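You operate a simulated robot arm through the tools that you are given. There is no shell and no other tool.

The job below is to be done with a simulated two-armed robot. You get a single attempt, and the scene is never put back.

## Task
Pick up the rubber block with one hand, pass it to the other hand and put it on the top of the stone slab.

Only the result counts: the job must be done as asked and must still hold three seconds after the hand-in. Knocking over, shifting, dropping, spilling or breaking anything else fails it.

## Robot
Two 7-joint arms with two-finger grippers on one trunk, on a base that moves. Base frame: it is fixed to the floor where the robot stands at the start and does not move with it; the origin is under the middle of the robot, x ahead of it, y to its left, z up. Units: mm, degrees, N and s.
The left shoulder is at the start at [78, 151, 938], the right one opposite. With the tool pointing down near the work surface each hand reaches from about 100 to 760 mm from the robot's upright axis, wherever it stands, measured 20 degrees to its own side. Places, roughly: rubber block [-3000, -250, 1000]; top of the stone slab (20x17 cm) [-5340, 780, 880]. Payload 2.54 kg a hand.
The TCP of each hand is the grasp point between the finger pads, 30 mm short of the fingertips. In the tool frame z runs along the fingers and y along their closing line. The gripper opens to 116 mm; its body begins 95 mm behind the TCP.
Orientation is that of the tool frame in the base frame, as [roll, pitch, yaw] about the fixed x, y, z axes, in that order (R = Rz(yaw) Ry(pitch) Rx(roll)). With the fingers straight down and closing along the base's y, the tool's x points along the base's -x, its y along +y and its z along -z.

## Interface
- The arms move only by the tool servo_tool. It takes "left_increments", "right_increments" or both (then of equal length, played together; a hand with none holds still); each is a list of rows, each a list of 3 entries, a list of its own where there are three numbers: the shift along the base's x, y, z in units of 30 mm (1.0 is 30 mm), then the turn, a rotation vector about the base's x, y, z in units of 6 degrees (1.0 is 6 degrees), then the opening in per cent of the stroke, from 0 (shut) to 100 (fully open). In form: [[[tx, ty, tz], [ax, ay, az], gripper], ...]. A call has 1 to 20 rows; each row shifts and turns the commanded pose from where the row before left it. A call with a number of a shift or a turn outside -1 to 1 is refused whole. A row lasts 0.2 s, in which the tool goes at most 50 mm and 8.6 degrees; a call with a longer step from one row to the next is refused whole, and so is a gripper value outside its range. A pose out of reach is approached as far as the arm can. The call stops where the force on the tool passes 40 N (or 10 N more than at its start, if that is more) or the arm is blocked; 0.2 s more then pass. The fingers move at their own pace (about 72 mm/s each) and stop on an object; they squeeze with about 39 N. The grip force told is the motor's: it shows also when the fingers shut on nothing. Time passes only in rows, and 0.2 s behind the last, so rows that do not move let the fingers close. It gives the time, the measured TCP pose, the force on the tool (base axes), the opening and the grip force at its end, in the units of the frame above (readings bear some noise), with the torque about the TCP (base axes, N m) and any sound that the robot's microphone picked up, and new pictures: "pictures" is both (left out), scene, wrist or none (wrist: the cameras of the hands that moved).
- Cameras (640 x 400 px; columns grow to the right, rows downward): "scene" is now at [160.9, -0.4, 1112.4]; the picture's right is [-0.01, -1.00, 0.00], its down [-0.01, 0.00, -1.00] and it looks along [1.00, -0.01, -0.01] (base axes); focal length 228 px, centre (320, 200). "left" rides on the left gripper at [69, 15, -122] in its tool frame; the picture's right is [-0.21, 0.98, 0.00], its down [-0.83, -0.18, -0.53] and it looks along [-0.52, -0.11, 0.85] (tool axes); focal length 251 px, centre (320, 200). "right" rides on the right gripper at [69, -15, -122] in its tool frame; the picture's right is [0.21, 0.98, 0.00], its down [-0.83, 0.18, -0.53] and it looks along [-0.52, 0.11, 0.85] (tool axes); focal length 251 px, centre (320, 200). There is no depth. A picture from a camera that has moved, and an enlarged one, comes with that camera's place and axes in the base frame and with its lens.
- slide_trunk(by): slides the trunk up (or, below 0, down) by that many mm; the arms and the scene camera ride with it, the base frame stays. It gives what a move gives, with no picture.
- roll_base(legs): drives the robot by 1 to 6 legs, each [ahead, left, turn to the left] in mm, mm and degrees, along the robot's own axes; the way and the turn of a leg run together, so that a leg with both is an arc; at most 1500 mm and 180 degrees a leg. The arms and the cameras ride along, it lands a little off, and it stops where it bumps. It gives what a move gives, and a new picture of the scene camera.
- head_to(pan, tilt): turns the head with the scene camera to pan (to the left, within 80 degrees either way) and tilt (down, from -29 to 69), counted from straight ahead of the robot. It gives what a move gives, and a new picture of the scene camera.
- inspect(camera, box): a new picture of the part [left, top, right, bottom] of that camera's present view, enlarged. The clock stands still meanwhile.
- sign_off(): hands the job in; it is judged then, once.

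Nothing tells you exact positions but the pictures and the camera data. Unless the task says otherwise, let go and move clear before handing in.

The tools are called after "Request:" by a JSON object that holds its "api" and its "payload". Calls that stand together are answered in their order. servo_tool: Moves the arms, as the interface text tells. Its arguments: {"type":"object","properties":{"left_increments":{"type":"array"},"right_increments":{"type":"array"},"pictures":{"type":"string","enum":["both","scene","wrist","none"]}},"required":[]} The other tools are called the same way: slide_trunk (by) moves the trunk up or down; roll_base (legs) drives the base; head_to (pan, tilt) turns the head that bears the scene camera; inspect (camera, box) takes an enlarged picture of a part of a camera's view; sign_off () hands the job in.

At the start:

```text
t: 0.0
left_ee_pos: [493.7, 177.6, 1145.2]
left_ee_rot: [180.0, -0.1, -179.9]
left_ft_force: [-1.1, 0.1, 0.1]
left_moment: [-0.02, 0.0, 0.0]
left_finger_gap: 116.3
left_gripper_force: 0.1
right_ee_pos: [381.0, -142.5, 1145.3]
right_ee_rot: [180.0, 0.0, 180.0]
right_ft_force: [-0.4, 0.8, -0.7]
right_moment: [-0.01, -0.02, -0.01]
right_finger_gap: 116.3
right_gripper_force: 0.0
trunk travel left (down, up): [-175.0, 114.0]
robot x, y, heading: [-2.0, 0.1, 0.1]
head pan, tilt (commanded): [-0.6, 0.4]
```

scene: 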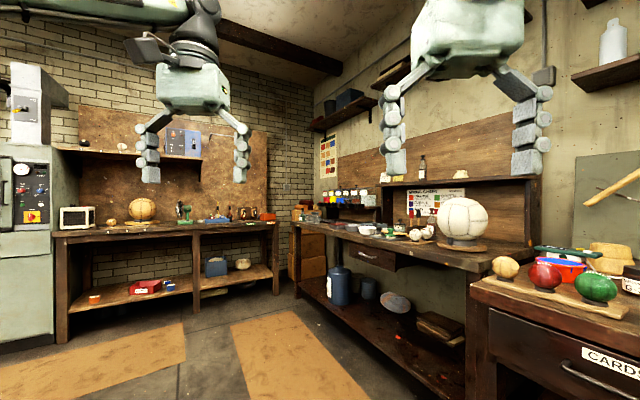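
right: 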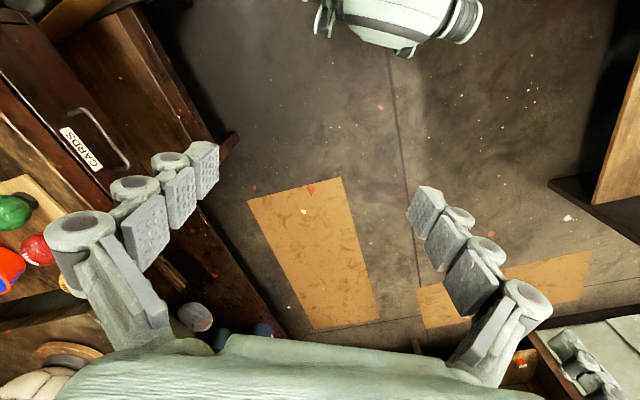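
left: 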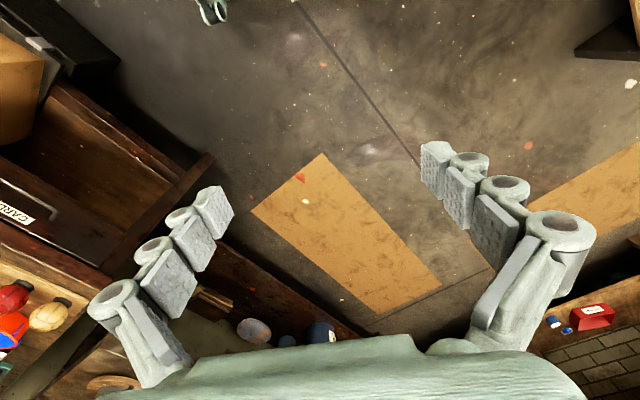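

I see a workshop with benches ahead of the robot; the rubber block and the slab should be behind it (around x -3000 and x -5340). First I look to both sides with the head before I turn the base.

Request:
{"api": "head_to", "payload": {"pan": 80, "tilt": 15}}

Request:
{"api": "head_to", "payload": {"pan": -80, "tilt": 15}}

```text
t: 1.5
left_ee_pos: [494.7, 176.4, 1144.7]
left_ee_rot: [-180.0, -0.1, -180.0]
left_ft_force: [0.4, 0.4, 0.2]
left_moment: [0.0, 0.01, 0.02]
left_finger_gap: 116.0
left_gripper_force: 0.0
right_ee_pos: [382.0, -142.4, 1145.0]
right_ee_rot: [180.0, -0.1, 180.0]
right_ft_force: [-0.1, -0.6, -0.2]
right_moment: [0.01, 0.01, -0.02]
right_finger_gap: 116.0
right_gripper_force: 0.1
trunk travel left (down, up): [-175.0, 114.0]
robot x, y, heading: [-0.2, 0.7, -0.2]
head pan, tilt (commanded): [80.0, 15.0]
camera scene: at [87.0, 92.5, 1089.0], right [0.98, -0.17, 0.0], down [-0.05, -0.25, -0.97], along [0.17, 0.95, -0.26], focal length 228 px, centre (320, 200)
```

scene: 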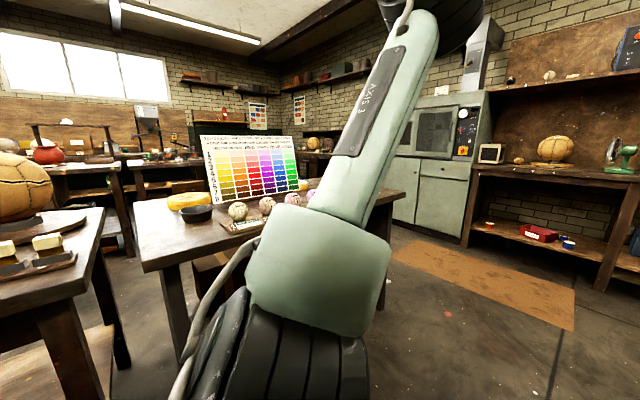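

```text
t: 4.0
left_ee_pos: [493.5, 176.7, 1144.4]
left_ee_rot: [179.9, 0.0, -180.0]
left_ft_force: [-0.3, 0.7, -0.3]
left_moment: [0.0, 0.03, 0.01]
left_finger_gap: 115.8
left_gripper_force: 0.1
right_ee_pos: [382.5, -142.0, 1145.3]
right_ee_rot: [180.0, 0.1, 180.0]
right_ft_force: [-0.5, 0.3, -0.7]
right_moment: [0.02, 0.0, 0.02]
right_finger_gap: 116.2
right_gripper_force: 0.2
trunk travel left (down, up): [-175.0, 114.0]
robot x, y, heading: [0.4, 1.1, 0.1]
head pan, tilt (commanded): [-80.0, 15.0]
camera scene: at [87.0, -91.5, 1089.0], right [-0.98, -0.17, 0.0], down [-0.05, 0.25, -0.97], along [0.17, -0.95, -0.26], focal length 228 px, centre (320, 200)
```

scene: 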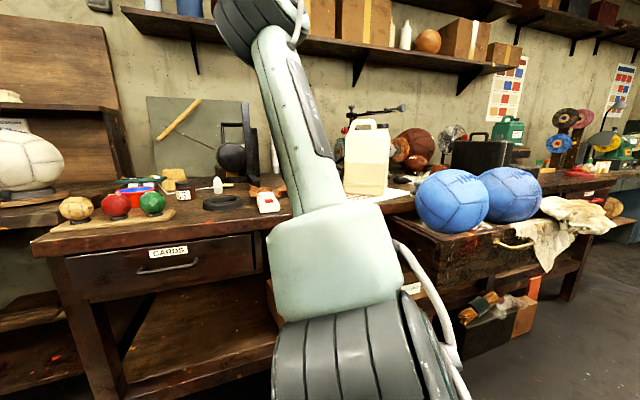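

The floor to the left is clear for over a metre, and the right bench front is near y -690. I turn left in place by 90 degrees and look toward the back of the room.

Request:
{"api": "roll_base", "payload": {"legs": [[0, 0, 90]]}}

Request:
{"api": "head_to", "payload": {"pan": 60, "tilt": 15}}

```text
t: 8.4
left_ee_pos: [-195.0, 488.1, 1143.8]
left_ee_rot: [-180.0, 0.0, -87.9]
left_ft_force: [-0.7, -0.4, -0.2]
left_moment: [0.02, 0.0, -0.01]
left_finger_gap: 116.2
left_gripper_force: 0.0
right_ee_pos: [127.5, 386.6, 1145.8]
right_ee_rot: [180.0, 0.0, -88.0]
right_ft_force: [0.7, 0.1, 0.3]
right_moment: [-0.01, -0.01, -0.01]
right_finger_gap: 115.9
right_gripper_force: 0.0
trunk travel left (down, up): [-175.0, 114.0]
robot x, y, heading: [-2.8, -1.7, 91.9]
head pan, tilt (commanded): [-80.0, 15.0]
camera scene: at [91.5, 88.1, 1089.0], right [0.21, -0.98, 0.0], down [-0.25, -0.05, -0.97], along [0.94, 0.2, -0.26], focal length 228 px, centre (320, 200)
```

scene: 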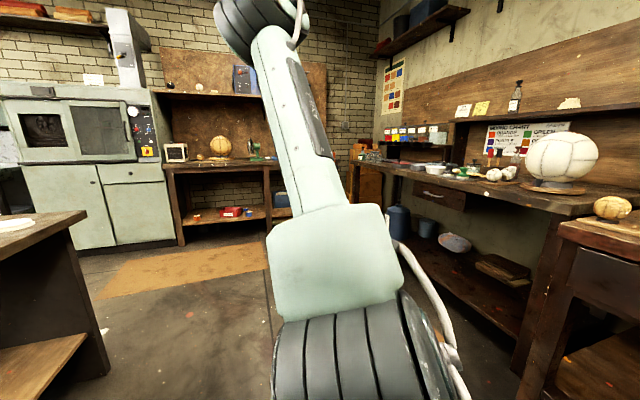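

```text
t: 10.6
left_ee_pos: [-195.0, 486.4, 1144.3]
left_ee_rot: [-180.0, 0.0, -87.9]
left_ft_force: [-0.3, 0.0, -0.5]
left_moment: [0.03, 0.0, 0.03]
left_finger_gap: 116.0
left_gripper_force: 0.0
right_ee_pos: [128.0, 386.9, 1143.9]
right_ee_rot: [180.0, 0.0, -87.8]
right_ft_force: [0.8, 0.6, 0.0]
right_moment: [0.01, 0.01, 0.0]
right_finger_gap: 116.0
right_gripper_force: 0.0
trunk travel left (down, up): [-175.0, 114.0]
robot x, y, heading: [-0.6, -0.3, 91.9]
head pan, tilt (commanded): [60.0, 15.0]
camera scene: at [-82.3, 112.2, 1089.0], right [0.47, 0.88, 0.0], down [0.23, -0.12, -0.97], along [-0.85, 0.45, -0.26], focal length 228 px, centre (320, 200)
```

scene: 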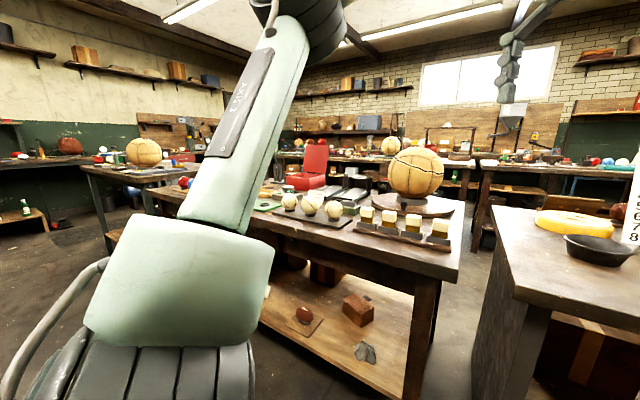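

Several tables stand behind the robot's old back. I turn on to face -x and look along the aisle.

Request:
{"api": "roll_base", "payload": {"legs": [[0, 0, 88]]}}

Request:
{"api": "head_to", "payload": {"pan": 0, "tilt": 18}}

Request:
{"api": "head_to", "payload": {"pan": -40, "tilt": 18}}

Request:
{"api": "head_to", "payload": {"pan": 40, "tilt": 18}}

```text
t: 14.8
left_ee_pos: [-494.5, -171.4, 1144.2]
left_ee_rot: [-180.0, 0.0, -0.6]
left_ft_force: [0.2, -0.6, -0.5]
left_moment: [0.02, 0.0, 0.0]
left_finger_gap: 116.1
left_gripper_force: 0.0
right_ee_pos: [-379.8, 146.4, 1144.3]
right_ee_rot: [180.0, 0.0, -0.7]
right_ft_force: [-0.4, -0.1, 0.3]
right_moment: [0.0, -0.02, 0.02]
right_finger_gap: 115.8
right_gripper_force: 0.0
trunk travel left (down, up): [-175.0, 114.0]
robot x, y, heading: [-1.7, 3.1, 179.7]
head pan, tilt (commanded): [60.0, 15.0]
camera scene: at [-113.0, -79.0, 1088.9], right [-0.86, 0.51, 0.0], down [0.13, 0.22, -0.97], along [-0.49, -0.83, -0.26], focal length 228 px, centre (320, 200)
```

scene: 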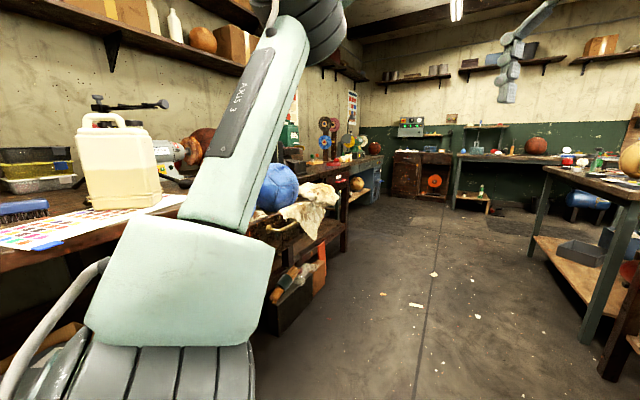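

```text
t: 16.1
left_ee_pos: [-496.3, -170.9, 1144.1]
left_ee_rot: [-180.0, 0.0, -0.6]
left_ft_force: [-0.3, -0.1, -0.3]
left_moment: [-0.02, 0.01, -0.02]
left_finger_gap: 116.0
left_gripper_force: 0.0
right_ee_pos: [-380.1, 146.8, 1144.4]
right_ee_rot: [180.0, -0.1, -0.6]
right_ft_force: [-0.5, 0.0, -0.1]
right_moment: [0.02, 0.0, 0.0]
right_finger_gap: 115.7
right_gripper_force: 0.1
trunk travel left (down, up): [-175.0, 114.0]
robot x, y, heading: [0.9, 0.8, 179.4]
head pan, tilt (commanded): [0.0, 18.0]
camera scene: at [-158.6, 2.5, 1084.1], right [0.01, 1.0, 0.0], down [0.31, 0.0, -0.95], along [-0.95, 0.01, -0.31], focal length 228 px, centre (320, 200)
```

scene: 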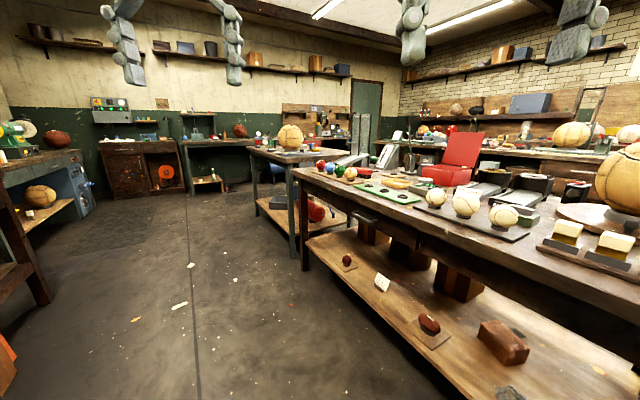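

```text
t: 17.2
left_ee_pos: [-495.2, -171.7, 1145.1]
left_ee_rot: [-180.0, -0.1, -0.7]
left_ft_force: [1.3, -0.1, 0.0]
left_moment: [0.04, 0.03, -0.02]
left_finger_gap: 116.1
left_gripper_force: 0.0
right_ee_pos: [-379.7, 145.8, 1145.3]
right_ee_rot: [180.0, 0.0, -0.7]
right_ft_force: [0.8, 0.3, 0.1]
right_moment: [0.0, 0.0, -0.01]
right_finger_gap: 116.0
right_gripper_force: 0.0
trunk travel left (down, up): [-175.0, 114.0]
robot x, y, heading: [-1.3, 1.3, 179.1]
head pan, tilt (commanded): [-40.0, 18.0]
camera scene: at [-136.1, 62.2, 1084.1], right [0.65, 0.76, 0.0], down [0.23, -0.2, -0.95], along [-0.72, 0.62, -0.31], focal length 228 px, centre (320, 200)
```

scene: 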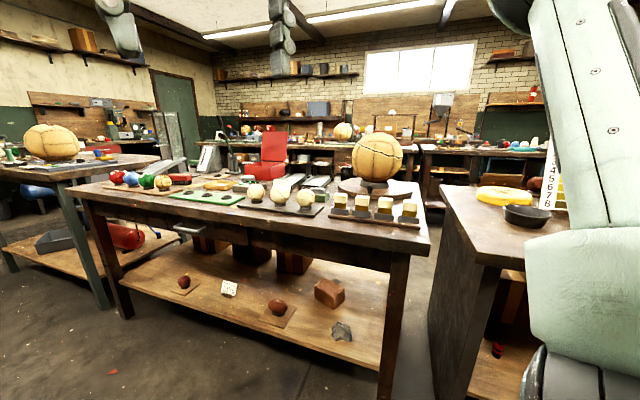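

```text
t: 18.8
left_ee_pos: [-496.0, -171.9, 1144.6]
left_ee_rot: [-180.0, 0.0, -0.7]
left_ft_force: [-0.1, -0.3, -0.2]
left_moment: [0.0, -0.01, -0.02]
left_finger_gap: 116.1
left_gripper_force: 0.1
right_ee_pos: [-379.1, 146.0, 1145.0]
right_ee_rot: [-179.9, 0.0, -0.7]
right_ft_force: [0.7, 1.3, 1.3]
right_moment: [0.02, 0.02, 0.01]
right_finger_gap: 115.9
right_gripper_force: 0.0
trunk travel left (down, up): [-175.0, 114.0]
robot x, y, heading: [0.4, 1.8, 179.3]
head pan, tilt (commanded): [40.0, 18.0]
camera scene: at [-137.6, -57.6, 1084.1], right [-0.63, 0.77, 0.0], down [0.24, 0.2, -0.95], along [-0.74, -0.6, -0.31], focal length 228 px, centre (320, 200)
```

scene: 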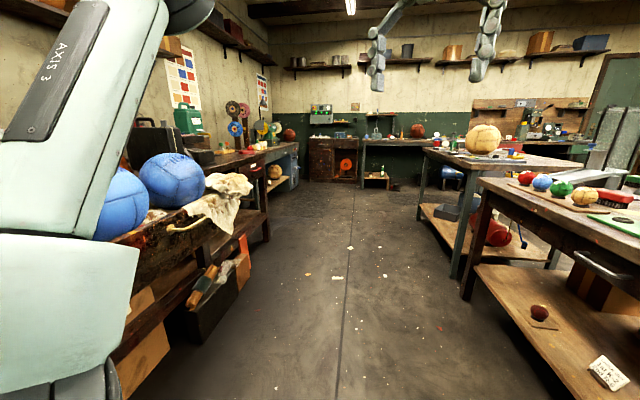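

The room is skewed by about 30 degrees to the base frame: the aisle runs along (-0.86, -0.5), with the table carrying the yellow ball (table 2) likely holding the rubber block near its far end. I turn 30 degrees more to face along the aisle and look for clearance.

Request:
{"api": "roll_base", "payload": {"legs": [[0, 0, 31]]}}

Request:
{"api": "head_to", "payload": {"pan": 0, "tilt": 25}}

Request:
{"api": "inspect", "payload": {"camera": "scene", "box": [320, 80, 520, 205]}}

```text
t: 20.7
left_ee_pos: [-340.8, -399.9, 1143.9]
left_ee_rot: [180.0, 0.0, 29.7]
left_ft_force: [0.2, -0.4, 0.5]
left_moment: [0.03, 0.0, -0.01]
left_finger_gap: 116.1
left_gripper_force: 0.1
right_ee_pos: [-401.7, -66.1, 1144.9]
right_ee_rot: [-180.0, 0.0, 29.8]
right_ft_force: [-0.4, -0.2, -0.4]
right_moment: [-0.03, 0.0, -0.01]
right_finger_gap: 116.2
right_gripper_force: 0.0
trunk travel left (down, up): [-175.0, 114.0]
robot x, y, heading: [-2.5, 1.5, -150.0]
head pan, tilt (commanded): [40.0, 18.0]
camera scene: at [-88.6, -120.9, 1084.1], right [-0.94, 0.35, 0.0], down [0.11, 0.29, -0.95], along [-0.33, -0.89, -0.31], focal length 228 px, centre (320, 200)
```

scene: 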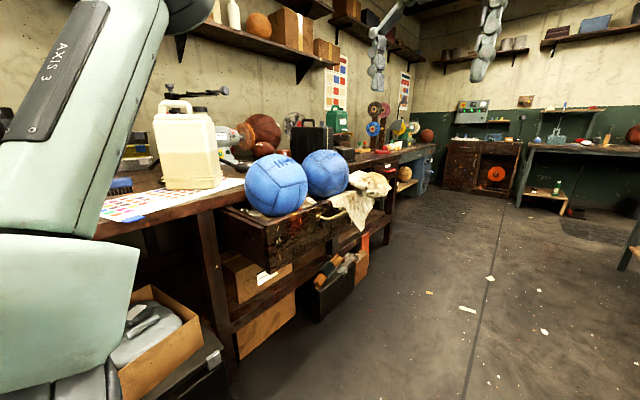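

```text
t: 21.8
left_ee_pos: [-340.5, -398.9, 1143.9]
left_ee_rot: [180.0, 0.1, 29.7]
left_ft_force: [0.4, 0.1, -0.3]
left_moment: [0.01, 0.0, 0.03]
left_finger_gap: 115.9
left_gripper_force: 0.1
right_ee_pos: [-401.3, -66.3, 1145.2]
right_ee_rot: [179.9, 0.0, 29.9]
right_ft_force: [-0.1, 0.2, -0.3]
right_moment: [0.0, 0.03, -0.03]
right_finger_gap: 115.9
right_gripper_force: 0.1
trunk travel left (down, up): [-175.0, 114.0]
robot x, y, heading: [-1.1, 1.4, -150.2]
head pan, tilt (commanded): [0.0, 25.0]
camera scene: at [-136.3, -79.0, 1072.7], right [-0.5, 0.87, 0.0], down [0.37, 0.21, -0.91], along [-0.79, -0.45, -0.42], focal length 228 px, centre (320, 200)
```

scene: 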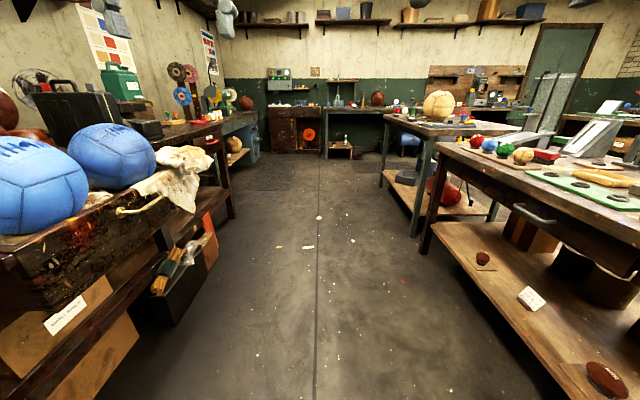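

```text
3.20 times, centred on (420, 142) of scene
camera zoom: at [-136.3, -79.0, 1072.7], right [-0.5, 0.87, 0.0], down [0.37, 0.21, -0.91], along [-0.79, -0.45, -0.42], focal length 731 px, centre (0, 384)
```

zoom: 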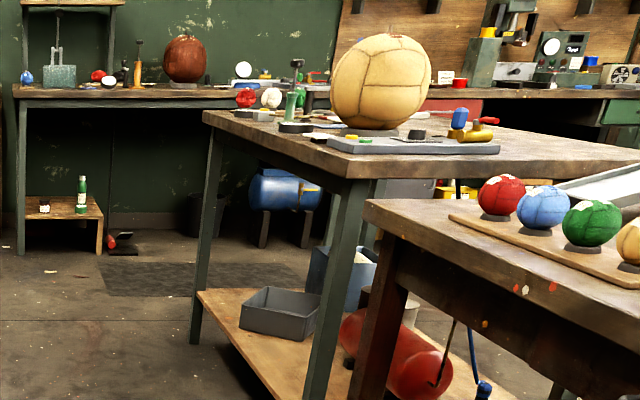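

The aisle ahead is clear, with a drawer sticking out about 490 mm to the left of my path. I go ahead, shifted 100 mm to the right, to a place beside table 2.

Request:
{"api": "roll_base", "payload": {"legs": [[200, -100, 0], [1300, 0, 0]]}}

Request:
{"api": "head_to", "payload": {"pan": -40, "tilt": 18}}

```text
t: 29.4
left_ee_pos: [-1664.8, -1040.7, 1144.5]
left_ee_rot: [-180.0, 0.0, 29.9]
left_ft_force: [0.0, 0.2, 0.3]
left_moment: [0.0, 0.03, 0.01]
left_finger_gap: 116.0
left_gripper_force: 0.2
right_ee_pos: [-1725.8, -709.1, 1145.1]
right_ee_rot: [179.9, -0.1, 29.8]
right_ft_force: [0.5, -0.4, 0.6]
right_moment: [0.02, -0.02, 0.01]
right_finger_gap: 116.3
right_gripper_force: 0.0
trunk travel left (down, up): [-175.0, 114.0]
robot x, y, heading: [-1322.9, -641.8, -150.3]
head pan, tilt (commanded): [0.0, 25.0]
camera scene: at [-1460.4, -720.7, 1072.7], right [-0.5, 0.87, 0.0], down [0.37, 0.21, -0.91], along [-0.79, -0.45, -0.42], focal length 228 px, centre (320, 200)
```

scene: 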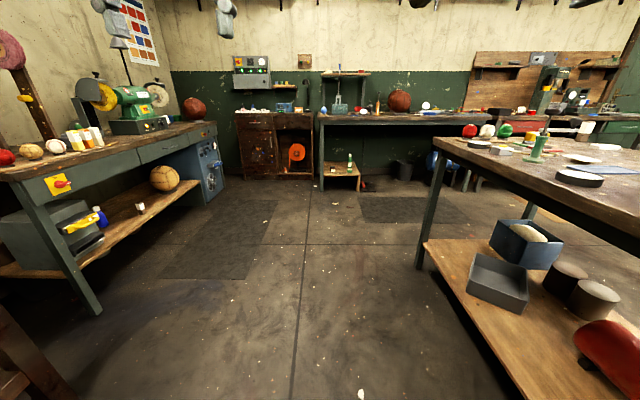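

```text
t: 30.5
left_ee_pos: [-1663.4, -1041.1, 1144.6]
left_ee_rot: [-180.0, 0.0, 29.8]
left_ft_force: [0.0, -0.6, -0.6]
left_moment: [0.01, 0.0, 0.02]
left_finger_gap: 116.0
left_gripper_force: 0.0
right_ee_pos: [-1724.8, -707.8, 1145.0]
right_ee_rot: [-180.0, 0.0, 29.9]
right_ft_force: [0.0, 0.0, -0.1]
right_moment: [-0.02, 0.01, 0.0]
right_finger_gap: 116.0
right_gripper_force: 0.1
trunk travel left (down, up): [-175.0, 114.0]
robot x, y, heading: [-1324.9, -642.1, -150.1]
head pan, tilt (commanded): [-40.0, 18.0]
camera scene: at [-1472.3, -658.4, 1084.1], right [0.18, 0.98, 0.0], down [0.3, -0.05, -0.95], along [-0.94, 0.17, -0.31], focal length 228 px, centre (320, 200)
```

scene: 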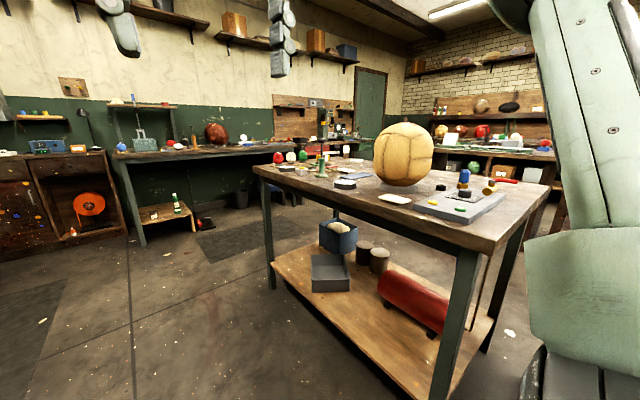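

Table 2 now stands on the right with the big yellow ball and several small things. I zoom in on its far end to find the rubber block.

Request:
{"api": "inspect", "payload": {"camera": "scene", "box": [250, 120, 410, 220]}}

Request:
{"api": "inspect", "payload": {"camera": "scene", "box": [390, 140, 550, 240]}}

```text
4.00 times, centred on (330, 170) of scene
camera zoom: at [-1472.3, -658.4, 1084.1], right [0.18, 0.98, 0.0], down [0.3, -0.05, -0.95], along [-0.94, 0.17, -0.31], focal length 914 px, centre (280, 320)
```

zoom: 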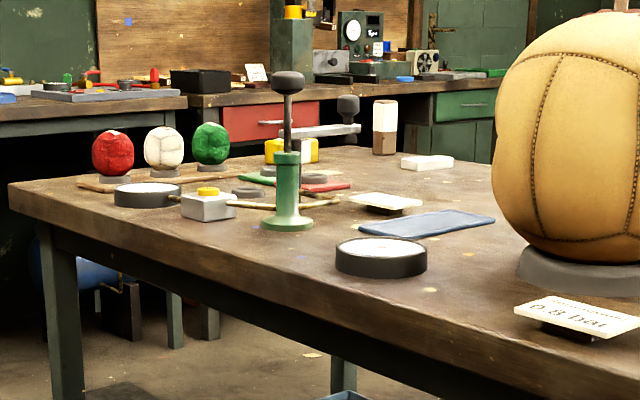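

```text
4.00 times, centred on (470, 190) of scene
camera zoom: at [-1472.3, -658.4, 1084.1], right [0.18, 0.98, 0.0], down [0.3, -0.05, -0.95], along [-0.94, 0.17, -0.31], focal length 914 px, centre (-280, 240)
```

zoom: 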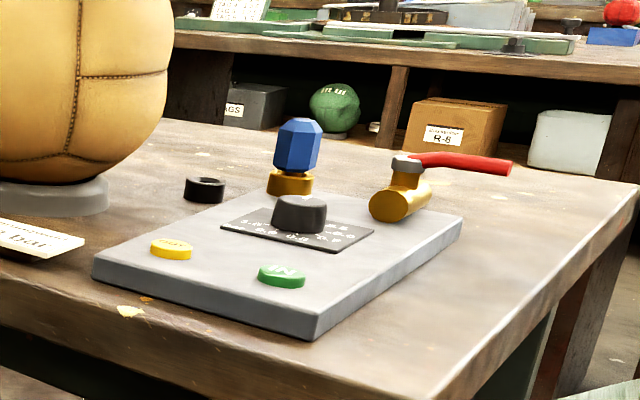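

On the far end of table 2 there are a few candidates (a standing white and brown block, a white lying block, a blue strip). I drive on past the table's end to look from a second place.

Request:
{"api": "roll_base", "payload": {"legs": [[1450, 0, 0]]}}

Request:
{"api": "head_to", "payload": {"pan": -80, "tilt": 18}}

```text
t: 37.9
left_ee_pos: [-2925.2, -1802.5, 1145.7]
left_ee_rot: [180.0, 0.2, 31.4]
left_ft_force: [-0.3, 0.7, 0.5]
left_moment: [-0.02, 0.04, 0.0]
left_finger_gap: 116.3
left_gripper_force: 0.2
right_ee_pos: [-2995.7, -1471.8, 1145.9]
right_ee_rot: [-179.9, 0.0, 31.4]
right_ft_force: [-0.4, 0.1, -1.2]
right_moment: [0.02, 0.0, -0.01]
right_finger_gap: 116.2
right_gripper_force: 0.0
trunk travel left (down, up): [-175.0, 114.0]
robot x, y, heading: [-2596.5, -1393.5, -148.8]
head pan, tilt (commanded): [-40.0, 18.0]
camera scene: at [-2743.9, -1415.0, 1084.0], right [0.15, 0.99, 0.0], down [0.31, -0.05, -0.95], along [-0.94, 0.14, -0.31], focal length 228 px, centre (320, 200)
```

scene: 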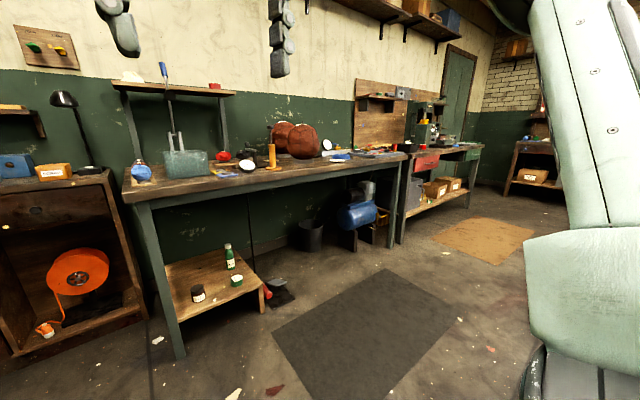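

```text
t: 38.9
left_ee_pos: [-2925.6, -1802.7, 1143.8]
left_ee_rot: [-180.0, 0.1, 31.4]
left_ft_force: [0.0, 0.0, -0.1]
left_moment: [0.0, 0.0, 0.02]
left_finger_gap: 115.9
left_gripper_force: 0.0
right_ee_pos: [-2996.6, -1471.1, 1145.3]
right_ee_rot: [-180.0, -0.1, 31.4]
right_ft_force: [-0.4, 0.0, 0.2]
right_moment: [0.01, -0.04, -0.01]
right_finger_gap: 116.1
right_gripper_force: 0.0
trunk travel left (down, up): [-175.0, 114.0]
robot x, y, heading: [-2595.4, -1393.2, -148.8]
head pan, tilt (commanded): [-80.0, 18.0]
camera scene: at [-2713.2, -1359.0, 1084.1], right [0.75, 0.66, 0.0], down [0.2, -0.23, -0.95], along [-0.63, 0.71, -0.31], focal length 228 px, centre (320, 200)
```

scene: 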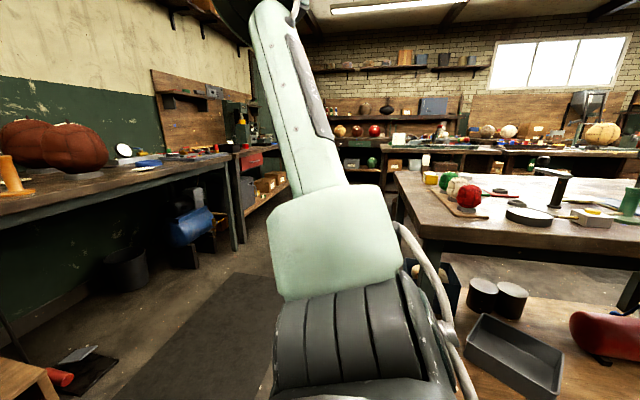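

Now I look over the table's far end from the side; I enlarge the part with the standing block and the neighbours.

Request:
{"api": "inspect", "payload": {"camera": "scene", "box": [380, 130, 540, 230]}}

Request:
{"api": "inspect", "payload": {"camera": "scene", "box": [500, 140, 640, 228]}}

```text
4.00 times, centred on (460, 180) of scene
camera zoom: at [-2713.2, -1359.0, 1084.1], right [0.75, 0.66, 0.0], down [0.2, -0.23, -0.95], along [-0.63, 0.71, -0.31], focal length 914 px, centre (-240, 280)
```

zoom: 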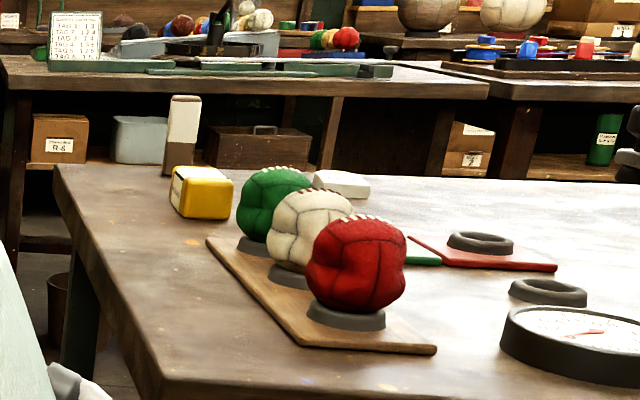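

```text
4.55 times, centred on (570, 184) of scene
camera zoom: at [-2713.2, -1359.0, 1084.1], right [0.75, 0.66, 0.0], down [0.2, -0.23, -0.95], along [-0.63, 0.71, -0.31], focal length 1038 px, centre (-816, 273)
```

zoom: 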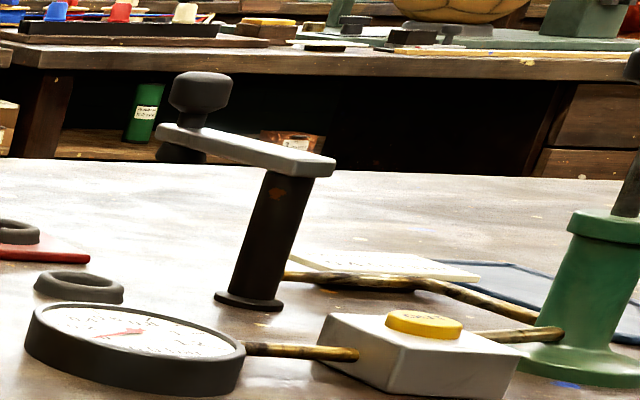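

By triangulation the standing white and brown block is near [-3061, -186, 908], the table top near z 860, and the table's end edge runs from about (-2867, -832) to (-3195, -224). I drive on past the table end, turn round there and look closely.

Request:
{"api": "head_to", "payload": {"pan": 0, "tilt": 20}}

Request:
{"api": "roll_base", "payload": {"legs": [[400, 0, 0]]}}

```text
t: 40.5
left_ee_pos: [-2925.6, -1802.3, 1144.5]
left_ee_rot: [-179.9, 0.0, 31.4]
left_ft_force: [0.1, 0.9, 0.1]
left_moment: [0.0, 0.0, -0.03]
left_finger_gap: 115.8
left_gripper_force: 0.1
right_ee_pos: [-2996.0, -1471.8, 1144.9]
right_ee_rot: [-180.0, -0.1, 31.5]
right_ft_force: [0.8, -0.1, 0.6]
right_moment: [0.03, -0.01, 0.02]
right_finger_gap: 116.4
right_gripper_force: 0.0
trunk travel left (down, up): [-175.0, 114.0]
robot x, y, heading: [-2594.6, -1395.3, -148.5]
head pan, tilt (commanded): [0.0, 20.0]
camera scene: at [-2731.1, -1477.4, 1080.8], right [-0.52, 0.85, 0.0], down [0.29, 0.18, -0.94], along [-0.8, -0.49, -0.34], focal length 228 px, centre (320, 200)
```

scene: 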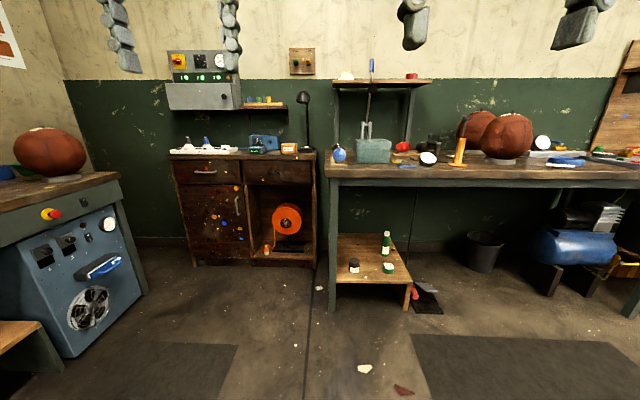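

```text
t: 43.0
left_ee_pos: [-3270.2, -2013.0, 1145.8]
left_ee_rot: [-179.9, 0.1, 31.4]
left_ft_force: [0.9, -0.7, -0.1]
left_moment: [0.02, 0.0, -0.04]
left_finger_gap: 115.9
left_gripper_force: 0.0
right_ee_pos: [-3343.6, -1683.2, 1145.2]
right_ee_rot: [180.0, -0.1, 31.4]
right_ft_force: [-0.1, -0.8, -1.0]
right_moment: [0.02, -0.03, 0.02]
right_finger_gap: 115.9
right_gripper_force: 0.0
trunk travel left (down, up): [-175.0, 114.0]
robot x, y, heading: [-2946.1, -1606.3, -148.5]
head pan, tilt (commanded): [0.0, 20.0]
camera scene: at [-3078.2, -1689.5, 1080.7], right [-0.52, 0.85, 0.0], down [0.29, 0.18, -0.94], along [-0.8, -0.49, -0.34], focal length 228 px, centre (320, 200)
```

scene: 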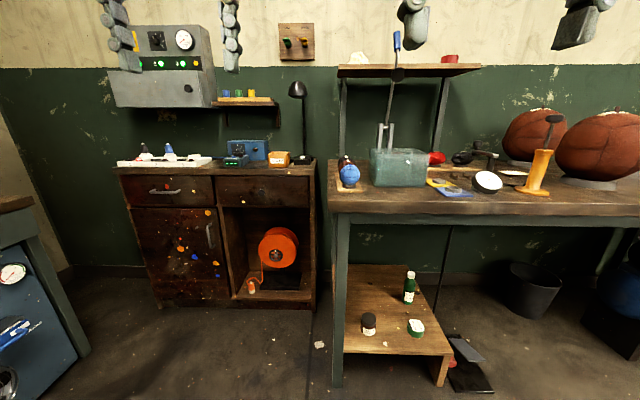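

The back bench is about 770 mm ahead, so there is room to turn in place. I turn left 177 degrees to face the table's end side.

Request:
{"api": "roll_base", "payload": {"legs": [[0, 0, 177]]}}

Request:
{"api": "head_to", "payload": {"pan": 40, "tilt": 20}}

```text
t: 50.8
left_ee_pos: [-2597.0, -1211.8, 1143.4]
left_ee_rot: [-180.0, -0.1, -151.1]
left_ft_force: [0.5, 0.0, 0.1]
left_moment: [0.0, 0.02, -0.02]
left_finger_gap: 116.0
left_gripper_force: 0.0
right_ee_pos: [-2541.0, -1545.2, 1144.9]
right_ee_rot: [-180.0, 0.0, -151.1]
right_ft_force: [-0.3, -0.2, 0.6]
right_moment: [-0.01, 0.0, 0.0]
right_finger_gap: 115.9
right_gripper_force: 0.1
trunk travel left (down, up): [-175.0, 114.0]
robot x, y, heading: [-2947.6, -1605.8, 28.9]
head pan, tilt (commanded): [0.0, 20.0]
camera scene: at [-2799.4, -1527.5, 1080.8], right [0.48, -0.88, 0.0], down [-0.3, -0.17, -0.94], along [0.82, 0.45, -0.34], focal length 228 px, centre (320, 200)
```

scene: 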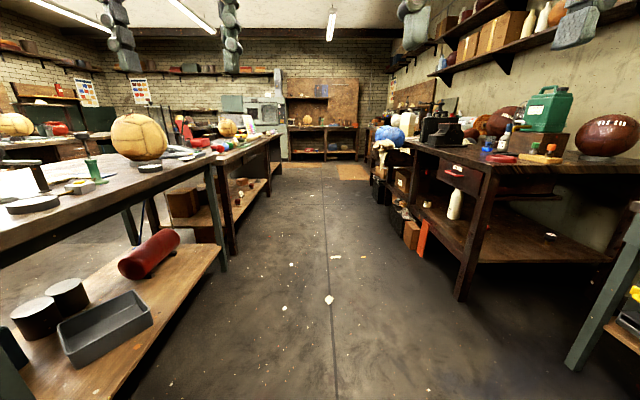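

```text
t: 51.9
left_ee_pos: [-2595.6, -1211.5, 1144.9]
left_ee_rot: [-179.9, -0.1, -151.2]
left_ft_force: [0.5, -0.6, 0.5]
left_moment: [0.01, -0.03, -0.03]
left_finger_gap: 116.0
left_gripper_force: 0.0
right_ee_pos: [-2541.0, -1544.8, 1145.4]
right_ee_rot: [-180.0, 0.0, -151.1]
right_ft_force: [0.3, -0.2, -0.2]
right_moment: [0.02, -0.01, 0.01]
right_finger_gap: 116.2
right_gripper_force: 0.0
trunk travel left (down, up): [-175.0, 114.0]
robot x, y, heading: [-2941.4, -1602.5, 29.0]
head pan, tilt (commanded): [40.0, 20.0]
camera scene: at [-2847.3, -1485.7, 1080.8], right [0.93, -0.36, 0.0], down [-0.12, -0.32, -0.94], along [0.34, 0.88, -0.34], focal length 228 px, centre (320, 200)
```

scene: 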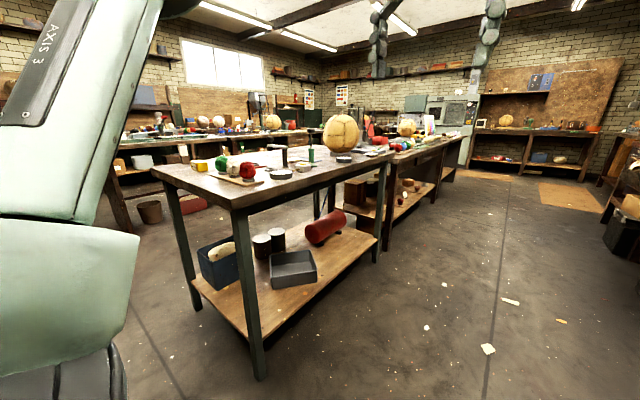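

The end of table 2 is free of obstacles on this side. I strafe left along the table's end to stand in front of the block.

Request:
{"api": "roll_base", "payload": {"legs": [[0, 1200, 0]]}}

Request:
{"api": "head_to", "payload": {"pan": 0, "tilt": 30}}

```text
t: 63.8
left_ee_pos: [-3173.5, -155.8, 1145.4]
left_ee_rot: [-180.0, 0.0, -151.5]
left_ft_force: [-0.4, 0.4, -0.4]
left_moment: [0.0, 0.0, 0.03]
left_finger_gap: 116.0
left_gripper_force: 0.0
right_ee_pos: [-3118.9, -489.3, 1145.3]
right_ee_rot: [179.9, 0.0, -151.4]
right_ft_force: [-0.1, 0.5, -0.1]
right_moment: [-0.03, -0.01, 0.03]
right_finger_gap: 115.8
right_gripper_force: 0.1
trunk travel left (down, up): [-175.0, 114.0]
robot x, y, heading: [-3518.1, -551.4, 28.6]
head pan, tilt (commanded): [40.0, 20.0]
camera scene: at [-3426.4, -427.7, 1080.8], right [0.93, -0.37, 0.0], down [-0.13, -0.32, -0.94], along [0.34, 0.87, -0.34], focal length 228 px, centre (320, 200)
```

scene: 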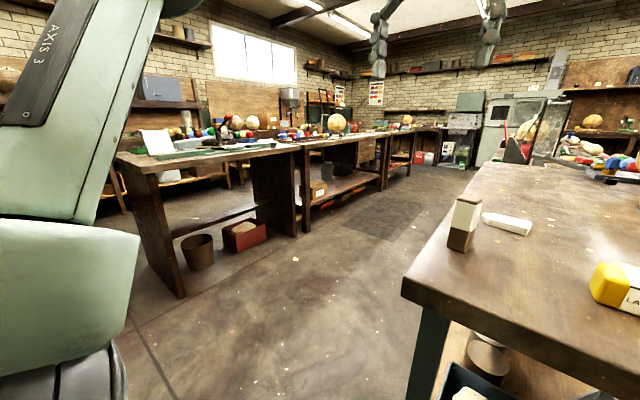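

```text
t: 64.8
left_ee_pos: [-3173.8, -156.2, 1144.8]
left_ee_rot: [180.0, 0.0, -151.4]
left_ft_force: [-0.4, -0.3, -0.7]
left_moment: [0.0, 0.0, -0.02]
left_finger_gap: 116.0
left_gripper_force: 0.0
right_ee_pos: [-3118.8, -489.1, 1144.6]
right_ee_rot: [-180.0, 0.0, -151.4]
right_ft_force: [0.2, -0.6, -0.4]
right_moment: [0.01, -0.01, 0.01]
right_finger_gap: 116.4
right_gripper_force: 0.1
trunk travel left (down, up): [-175.0, 114.0]
robot x, y, heading: [-3518.4, -544.0, 28.5]
head pan, tilt (commanded): [0.0, 30.0]
camera scene: at [-3381.0, -471.1, 1064.8], right [0.48, -0.88, 0.0], down [-0.44, -0.24, -0.87], along [0.76, 0.41, -0.5], focal length 228 px, centre (320, 200)
```

scene: 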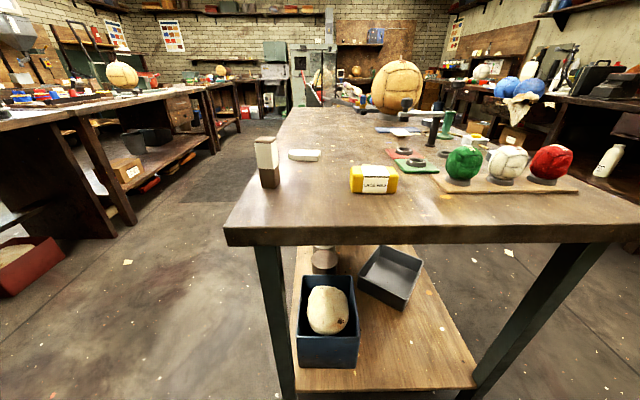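

The near table end is now right in front of me. I enlarge the standing block, the white lying one and the yellow box to tell which is the rubber block.

Request:
{"api": "inspect", "payload": {"camera": "scene", "box": [235, 120, 335, 200]}}

Request:
{"api": "inspect", "payload": {"camera": "scene", "box": [330, 120, 470, 200]}}

```text
5.00 times, centred on (285, 160) of scene
camera zoom: at [-3381.0, -471.1, 1064.8], right [0.48, -0.88, 0.0], down [-0.44, -0.24, -0.87], along [0.76, 0.41, -0.5], focal length 1142 px, centre (495, 400)
```

zoom: 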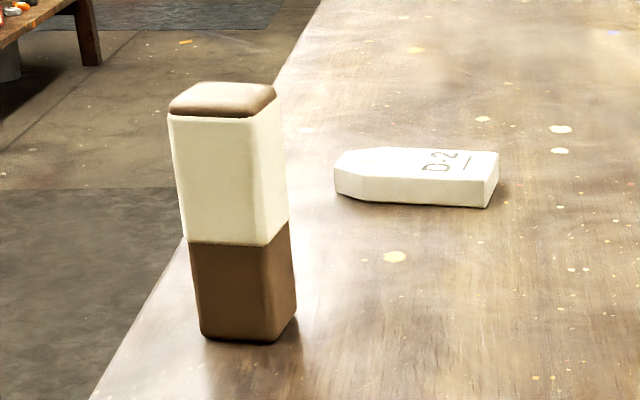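

```text
4.57 times, centred on (400, 160) of scene
camera zoom: at [-3381.0, -471.1, 1064.8], right [0.48, -0.88, 0.0], down [-0.44, -0.24, -0.87], along [0.76, 0.41, -0.5], focal length 1044 px, centre (-46, 383)
```

zoom: 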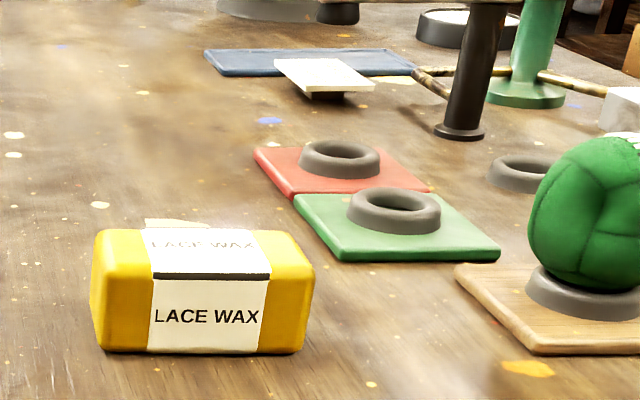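

The standing block is brown rubber with a white paper sleeve, about 32 x 32 x 92 mm, near (-3065, -187), base z 862, top z 953, faces turned to about 16 degrees. The others are lace wax and a "D-2" tag. I bring the left hand above it, turned 12 degrees to match its faces, and check with the wrist camera.

Request:
{"api": "servo_tool", "payload": {"left_increments": [[[0.726, -0.206, -0.56], [0, 0, -0.42], 100], [[0.726, -0.206, -0.56], [0, 0, -0.42], 100], [[0.726, -0.206, -0.56], [0, 0, -0.42], 100], [[0.726, -0.206, -0.56], [0, 0, -0.42], 100], [[0.726, -0.206, -0.56], [0, 0, -0.42], 100], [[0, 0, 0], [0, 0, 0], 100]], "pictures": "both"}}

```text
t: 66.2
left_ee_pos: [-3065.6, -186.2, 1060.5]
left_ee_rot: [180.0, 0.1, -164.1]
left_ft_force: [-0.2, -0.1, 0.4]
left_moment: [0.01, -0.01, -0.01]
left_finger_gap: 116.0
left_gripper_force: 0.1
right_ee_pos: [-3119.1, -490.0, 1145.2]
right_ee_rot: [179.9, 0.0, -151.4]
right_ft_force: [-1.0, -0.6, 0.5]
right_moment: [-0.02, 0.03, -0.02]
right_finger_gap: 116.2
right_gripper_force: 0.0
trunk travel left (down, up): [-175.0, 114.0]
robot x, y, heading: [-3523.8, -547.3, 28.3]
head pan, tilt (commanded): [0.0, 30.0]
camera scene: at [-3381.1, -471.2, 1064.8], right [0.48, -0.88, 0.0], down [-0.44, -0.24, -0.87], along [0.76, 0.41, -0.5], focal length 228 px, centre (320, 200)
camera left: at [-3136.8, -191.5, 1182.6], right [-0.06, 1.0, 0.0], down [0.84, 0.05, 0.53], along [0.53, 0.03, -0.84], focal length 251 px, centre (320, 200)
```

scene: 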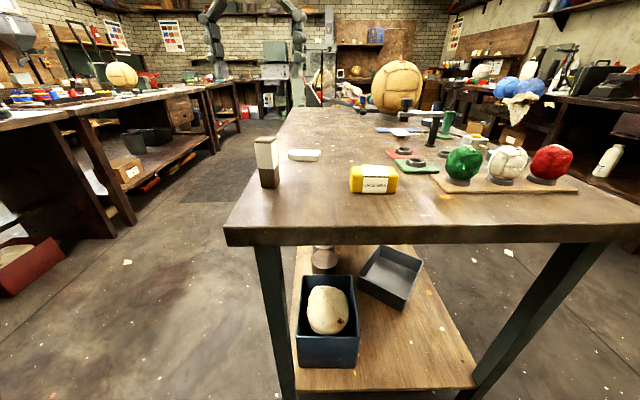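
left: 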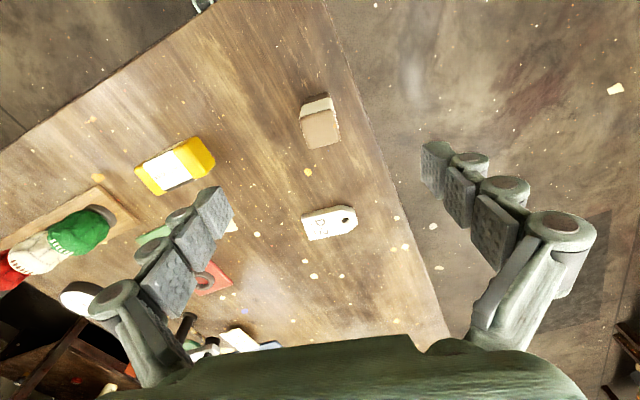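

The wrist camera puts the block's top centre at (-3069, -187), with faces at 107 degrees, matching the hand. I go down to TCP z 938, gripping the upper half so that the lower half stays free for the other hand, and close.

Request:
{"api": "servo_tool", "payload": {"left_increments": [[[-0.11, -0.03, -0.9], [0, 0, 0], 100], [[0, 0, -0.9], [0, 0, 0], 100], [[0, 0, -0.9], [0, 0, 0], 100], [[0, 0, -0.9], [0, 0, 0], 100], [[0, 0, -0.48], [0, 0, 0], 100], [[0, 0, 0], [0, 0, 0], 100]], "pictures": "both"}}

```text
t: 67.6
left_ee_pos: [-3067.2, -187.1, 938.8]
left_ee_rot: [-179.9, 0.1, -164.1]
left_ft_force: [0.7, -0.1, -0.1]
left_moment: [0.04, 0.0, -0.02]
left_finger_gap: 116.0
left_gripper_force: 0.1
right_ee_pos: [-3118.2, -488.7, 1145.2]
right_ee_rot: [180.0, 0.0, -151.3]
right_ft_force: [-1.2, 0.4, -0.4]
right_moment: [-0.04, 0.01, 0.0]
right_finger_gap: 116.0
right_gripper_force: 0.2
trunk travel left (down, up): [-175.0, 114.0]
robot x, y, heading: [-3519.6, -547.1, 28.5]
head pan, tilt (commanded): [0.0, 30.0]
camera scene: at [-3381.0, -471.2, 1064.8], right [0.48, -0.88, 0.0], down [-0.44, -0.24, -0.87], along [0.76, 0.41, -0.5], focal length 228 px, centre (320, 200)
camera left: at [-3138.8, -192.0, 1060.5], right [-0.06, 1.0, 0.0], down [0.84, 0.05, 0.53], along [0.53, 0.03, -0.84], focal length 251 px, centre (320, 200)
```

scene: 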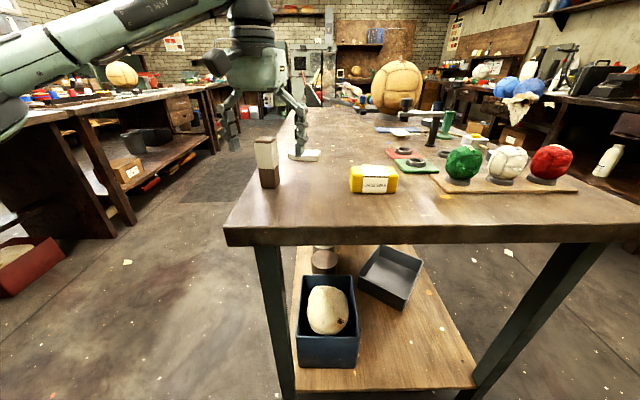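
left: 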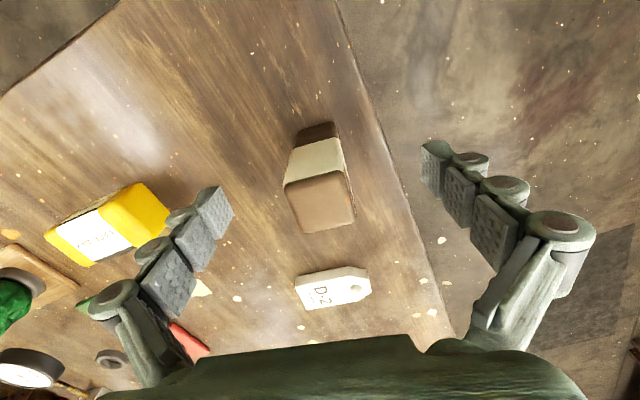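

The block stands centred between the fingers. I close the grip.

Request:
{"api": "servo_tool", "payload": {"left_increments": [[[0, 0, 0], [0, 0, 0], 20], [[0, 0, 0], [0, 0, 0], 15], [[0, 0, 0], [0, 0, 0], 5], [[0, 0, 0], [0, 0, 0], 0], [[0, 0, 0], [0, 0, 0], 0], [[0, 0, 0], [0, 0, 0], 0]], "pictures": "both"}}

```text
t: 69.0
left_ee_pos: [-3066.9, -185.7, 939.1]
left_ee_rot: [-180.0, 0.2, -164.1]
left_ft_force: [0.2, 0.6, 0.6]
left_moment: [0.05, -0.01, 0.0]
left_finger_gap: 31.0
left_gripper_force: 38.9
right_ee_pos: [-3119.3, -490.0, 1145.7]
right_ee_rot: [180.0, 0.0, -151.3]
right_ft_force: [0.4, 0.0, 0.0]
right_moment: [0.0, 0.01, 0.01]
right_finger_gap: 116.0
right_gripper_force: 0.0
trunk travel left (down, up): [-175.0, 114.0]
robot x, y, heading: [-3523.9, -547.4, 28.4]
head pan, tilt (commanded): [0.0, 30.0]
camera scene: at [-3381.0, -471.2, 1064.8], right [0.48, -0.88, 0.0], down [-0.44, -0.24, -0.87], along [0.76, 0.41, -0.5], focal length 228 px, centre (320, 200)
camera left: at [-3138.7, -191.8, 1060.8], right [-0.06, 1.0, 0.0], down [0.84, 0.05, 0.53], along [0.53, 0.03, -0.84], focal length 251 px, centre (320, 200)
```

scene: 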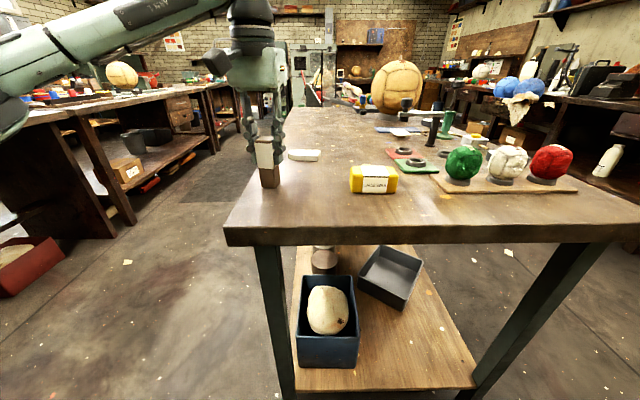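
left: 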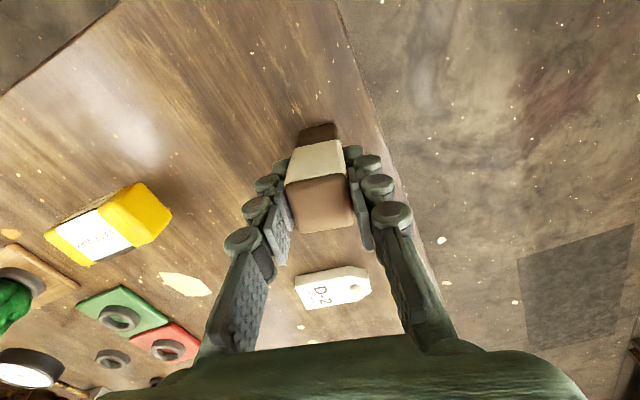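

The grip holds at 31 mm with 39 N. I lift straight up by about 240 mm.

Request:
{"api": "servo_tool", "payload": {"left_increments": [[[0, 0, 0.4], [0, 0, 0], 0], [[0, 0, 0.6], [0, 0, 0], 0], [[0, 0, 0.9], [0, 0, 0], 0], [[0, 0, 0.9], [0, 0, 0], 0], [[0, 0, 0.9], [0, 0, 0], 0], [[0, 0, 0.9], [0, 0, 0], 0], [[0, 0, 0.9], [0, 0, 0], 0], [[0, 0, 0.9], [0, 0, 0], 0], [[0, 0, 0.9], [0, 0, 0], 0], [[0, 0, 0.6], [0, 0, 0], 0], [[0, 0, 0], [0, 0, 0], 0]], "pictures": "both"}}

```text
t: 71.4
left_ee_pos: [-3079.4, -188.3, 1154.3]
left_ee_rot: [-180.0, 0.4, -164.1]
left_ft_force: [-0.2, 0.2, -1.4]
left_moment: [-0.04, -0.01, 0.01]
left_finger_gap: 31.1
left_gripper_force: 39.0
left hand out of reach, approached as far as the arm can: row 9, 10
right_ee_pos: [-3119.6, -489.2, 1144.6]
right_ee_rot: [180.0, 0.0, -151.4]
right_ft_force: [-0.8, 0.1, -0.6]
right_moment: [-0.04, 0.01, -0.05]
right_finger_gap: 115.8
right_gripper_force: 0.1
trunk travel left (down, up): [-175.0, 114.0]
robot x, y, heading: [-3521.7, -548.0, 28.7]
head pan, tilt (commanded): [0.0, 30.0]
camera scene: at [-3380.9, -471.0, 1064.7], right [0.48, -0.88, 0.0], down [-0.44, -0.24, -0.87], along [0.76, 0.41, -0.5], focal length 228 px, centre (320, 200)
camera left: at [-3151.8, -192.9, 1276.2], right [-0.06, 1.0, 0.0], down [0.84, 0.05, 0.54], along [0.54, 0.03, -0.84], focal length 251 px, centre (320, 200)
```

scene: 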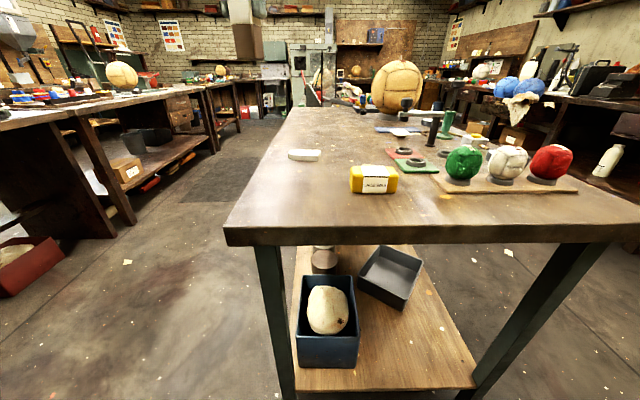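
left: 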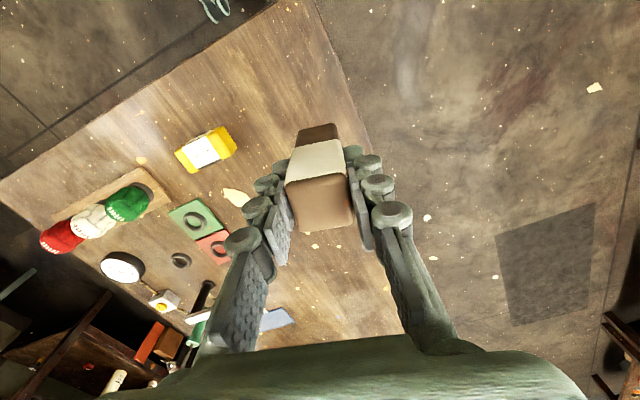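

The block is in the left hand, well clear of the table. I back off 220 mm so the handover happens over free floor.

Request:
{"api": "roll_base", "payload": {"legs": [[-220, 0, 0]]}}

Request:
{"api": "head_to", "payload": {"pan": 0, "tilt": 5}}

```text
t: 73.1
left_ee_pos: [-3270.0, -292.1, 1154.7]
left_ee_rot: [-180.0, 0.3, -164.1]
left_ft_force: [-0.6, -0.7, -1.1]
left_moment: [0.03, 0.0, 0.02]
left_finger_gap: 31.0
left_gripper_force: 39.1
right_ee_pos: [-3309.5, -593.2, 1144.1]
right_ee_rot: [180.0, 0.0, -151.4]
right_ft_force: [-0.8, -0.4, -0.2]
right_moment: [0.0, -0.05, 0.0]
right_finger_gap: 116.3
right_gripper_force: 0.2
trunk travel left (down, up): [-175.0, 114.0]
robot x, y, heading: [-3711.8, -652.8, 28.5]
head pan, tilt (commanded): [0.0, 30.0]
camera scene: at [-3571.4, -574.7, 1064.8], right [0.48, -0.88, 0.0], down [-0.44, -0.24, -0.87], along [0.76, 0.41, -0.5], focal length 228 px, centre (320, 200)
```

scene: 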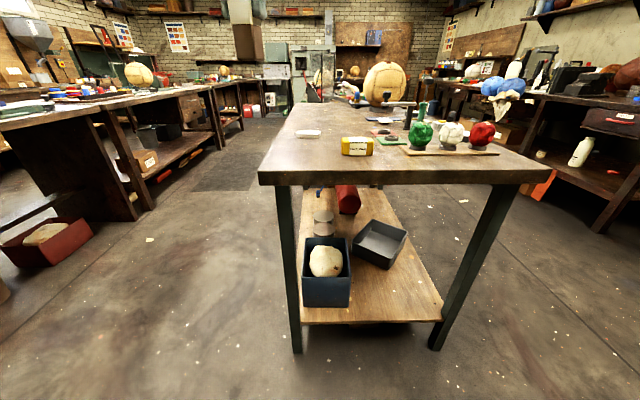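

```text
t: 74.0
left_ee_pos: [-3269.8, -291.3, 1154.6]
left_ee_rot: [180.0, 0.2, -164.2]
left_ft_force: [0.3, -0.9, -2.2]
left_moment: [0.0, 0.03, 0.0]
left_finger_gap: 30.9
left_gripper_force: 39.3
right_ee_pos: [-3309.6, -592.3, 1144.7]
right_ee_rot: [-180.0, 0.0, -151.4]
right_ft_force: [0.2, -0.1, 0.0]
right_moment: [-0.05, -0.05, -0.03]
right_finger_gap: 115.9
right_gripper_force: 0.1
trunk travel left (down, up): [-175.0, 114.0]
robot x, y, heading: [-3712.8, -651.4, 28.3]
head pan, tilt (commanded): [0.0, 5.0]
camera scene: at [-3569.8, -573.8, 1105.1], right [0.48, -0.88, 0.0], down [-0.08, -0.04, -1.0], along [0.88, 0.48, -0.09], focal length 228 px, centre (320, 200)
```

scene: 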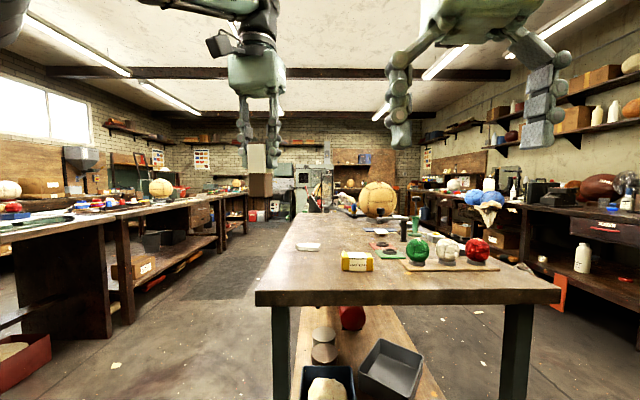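

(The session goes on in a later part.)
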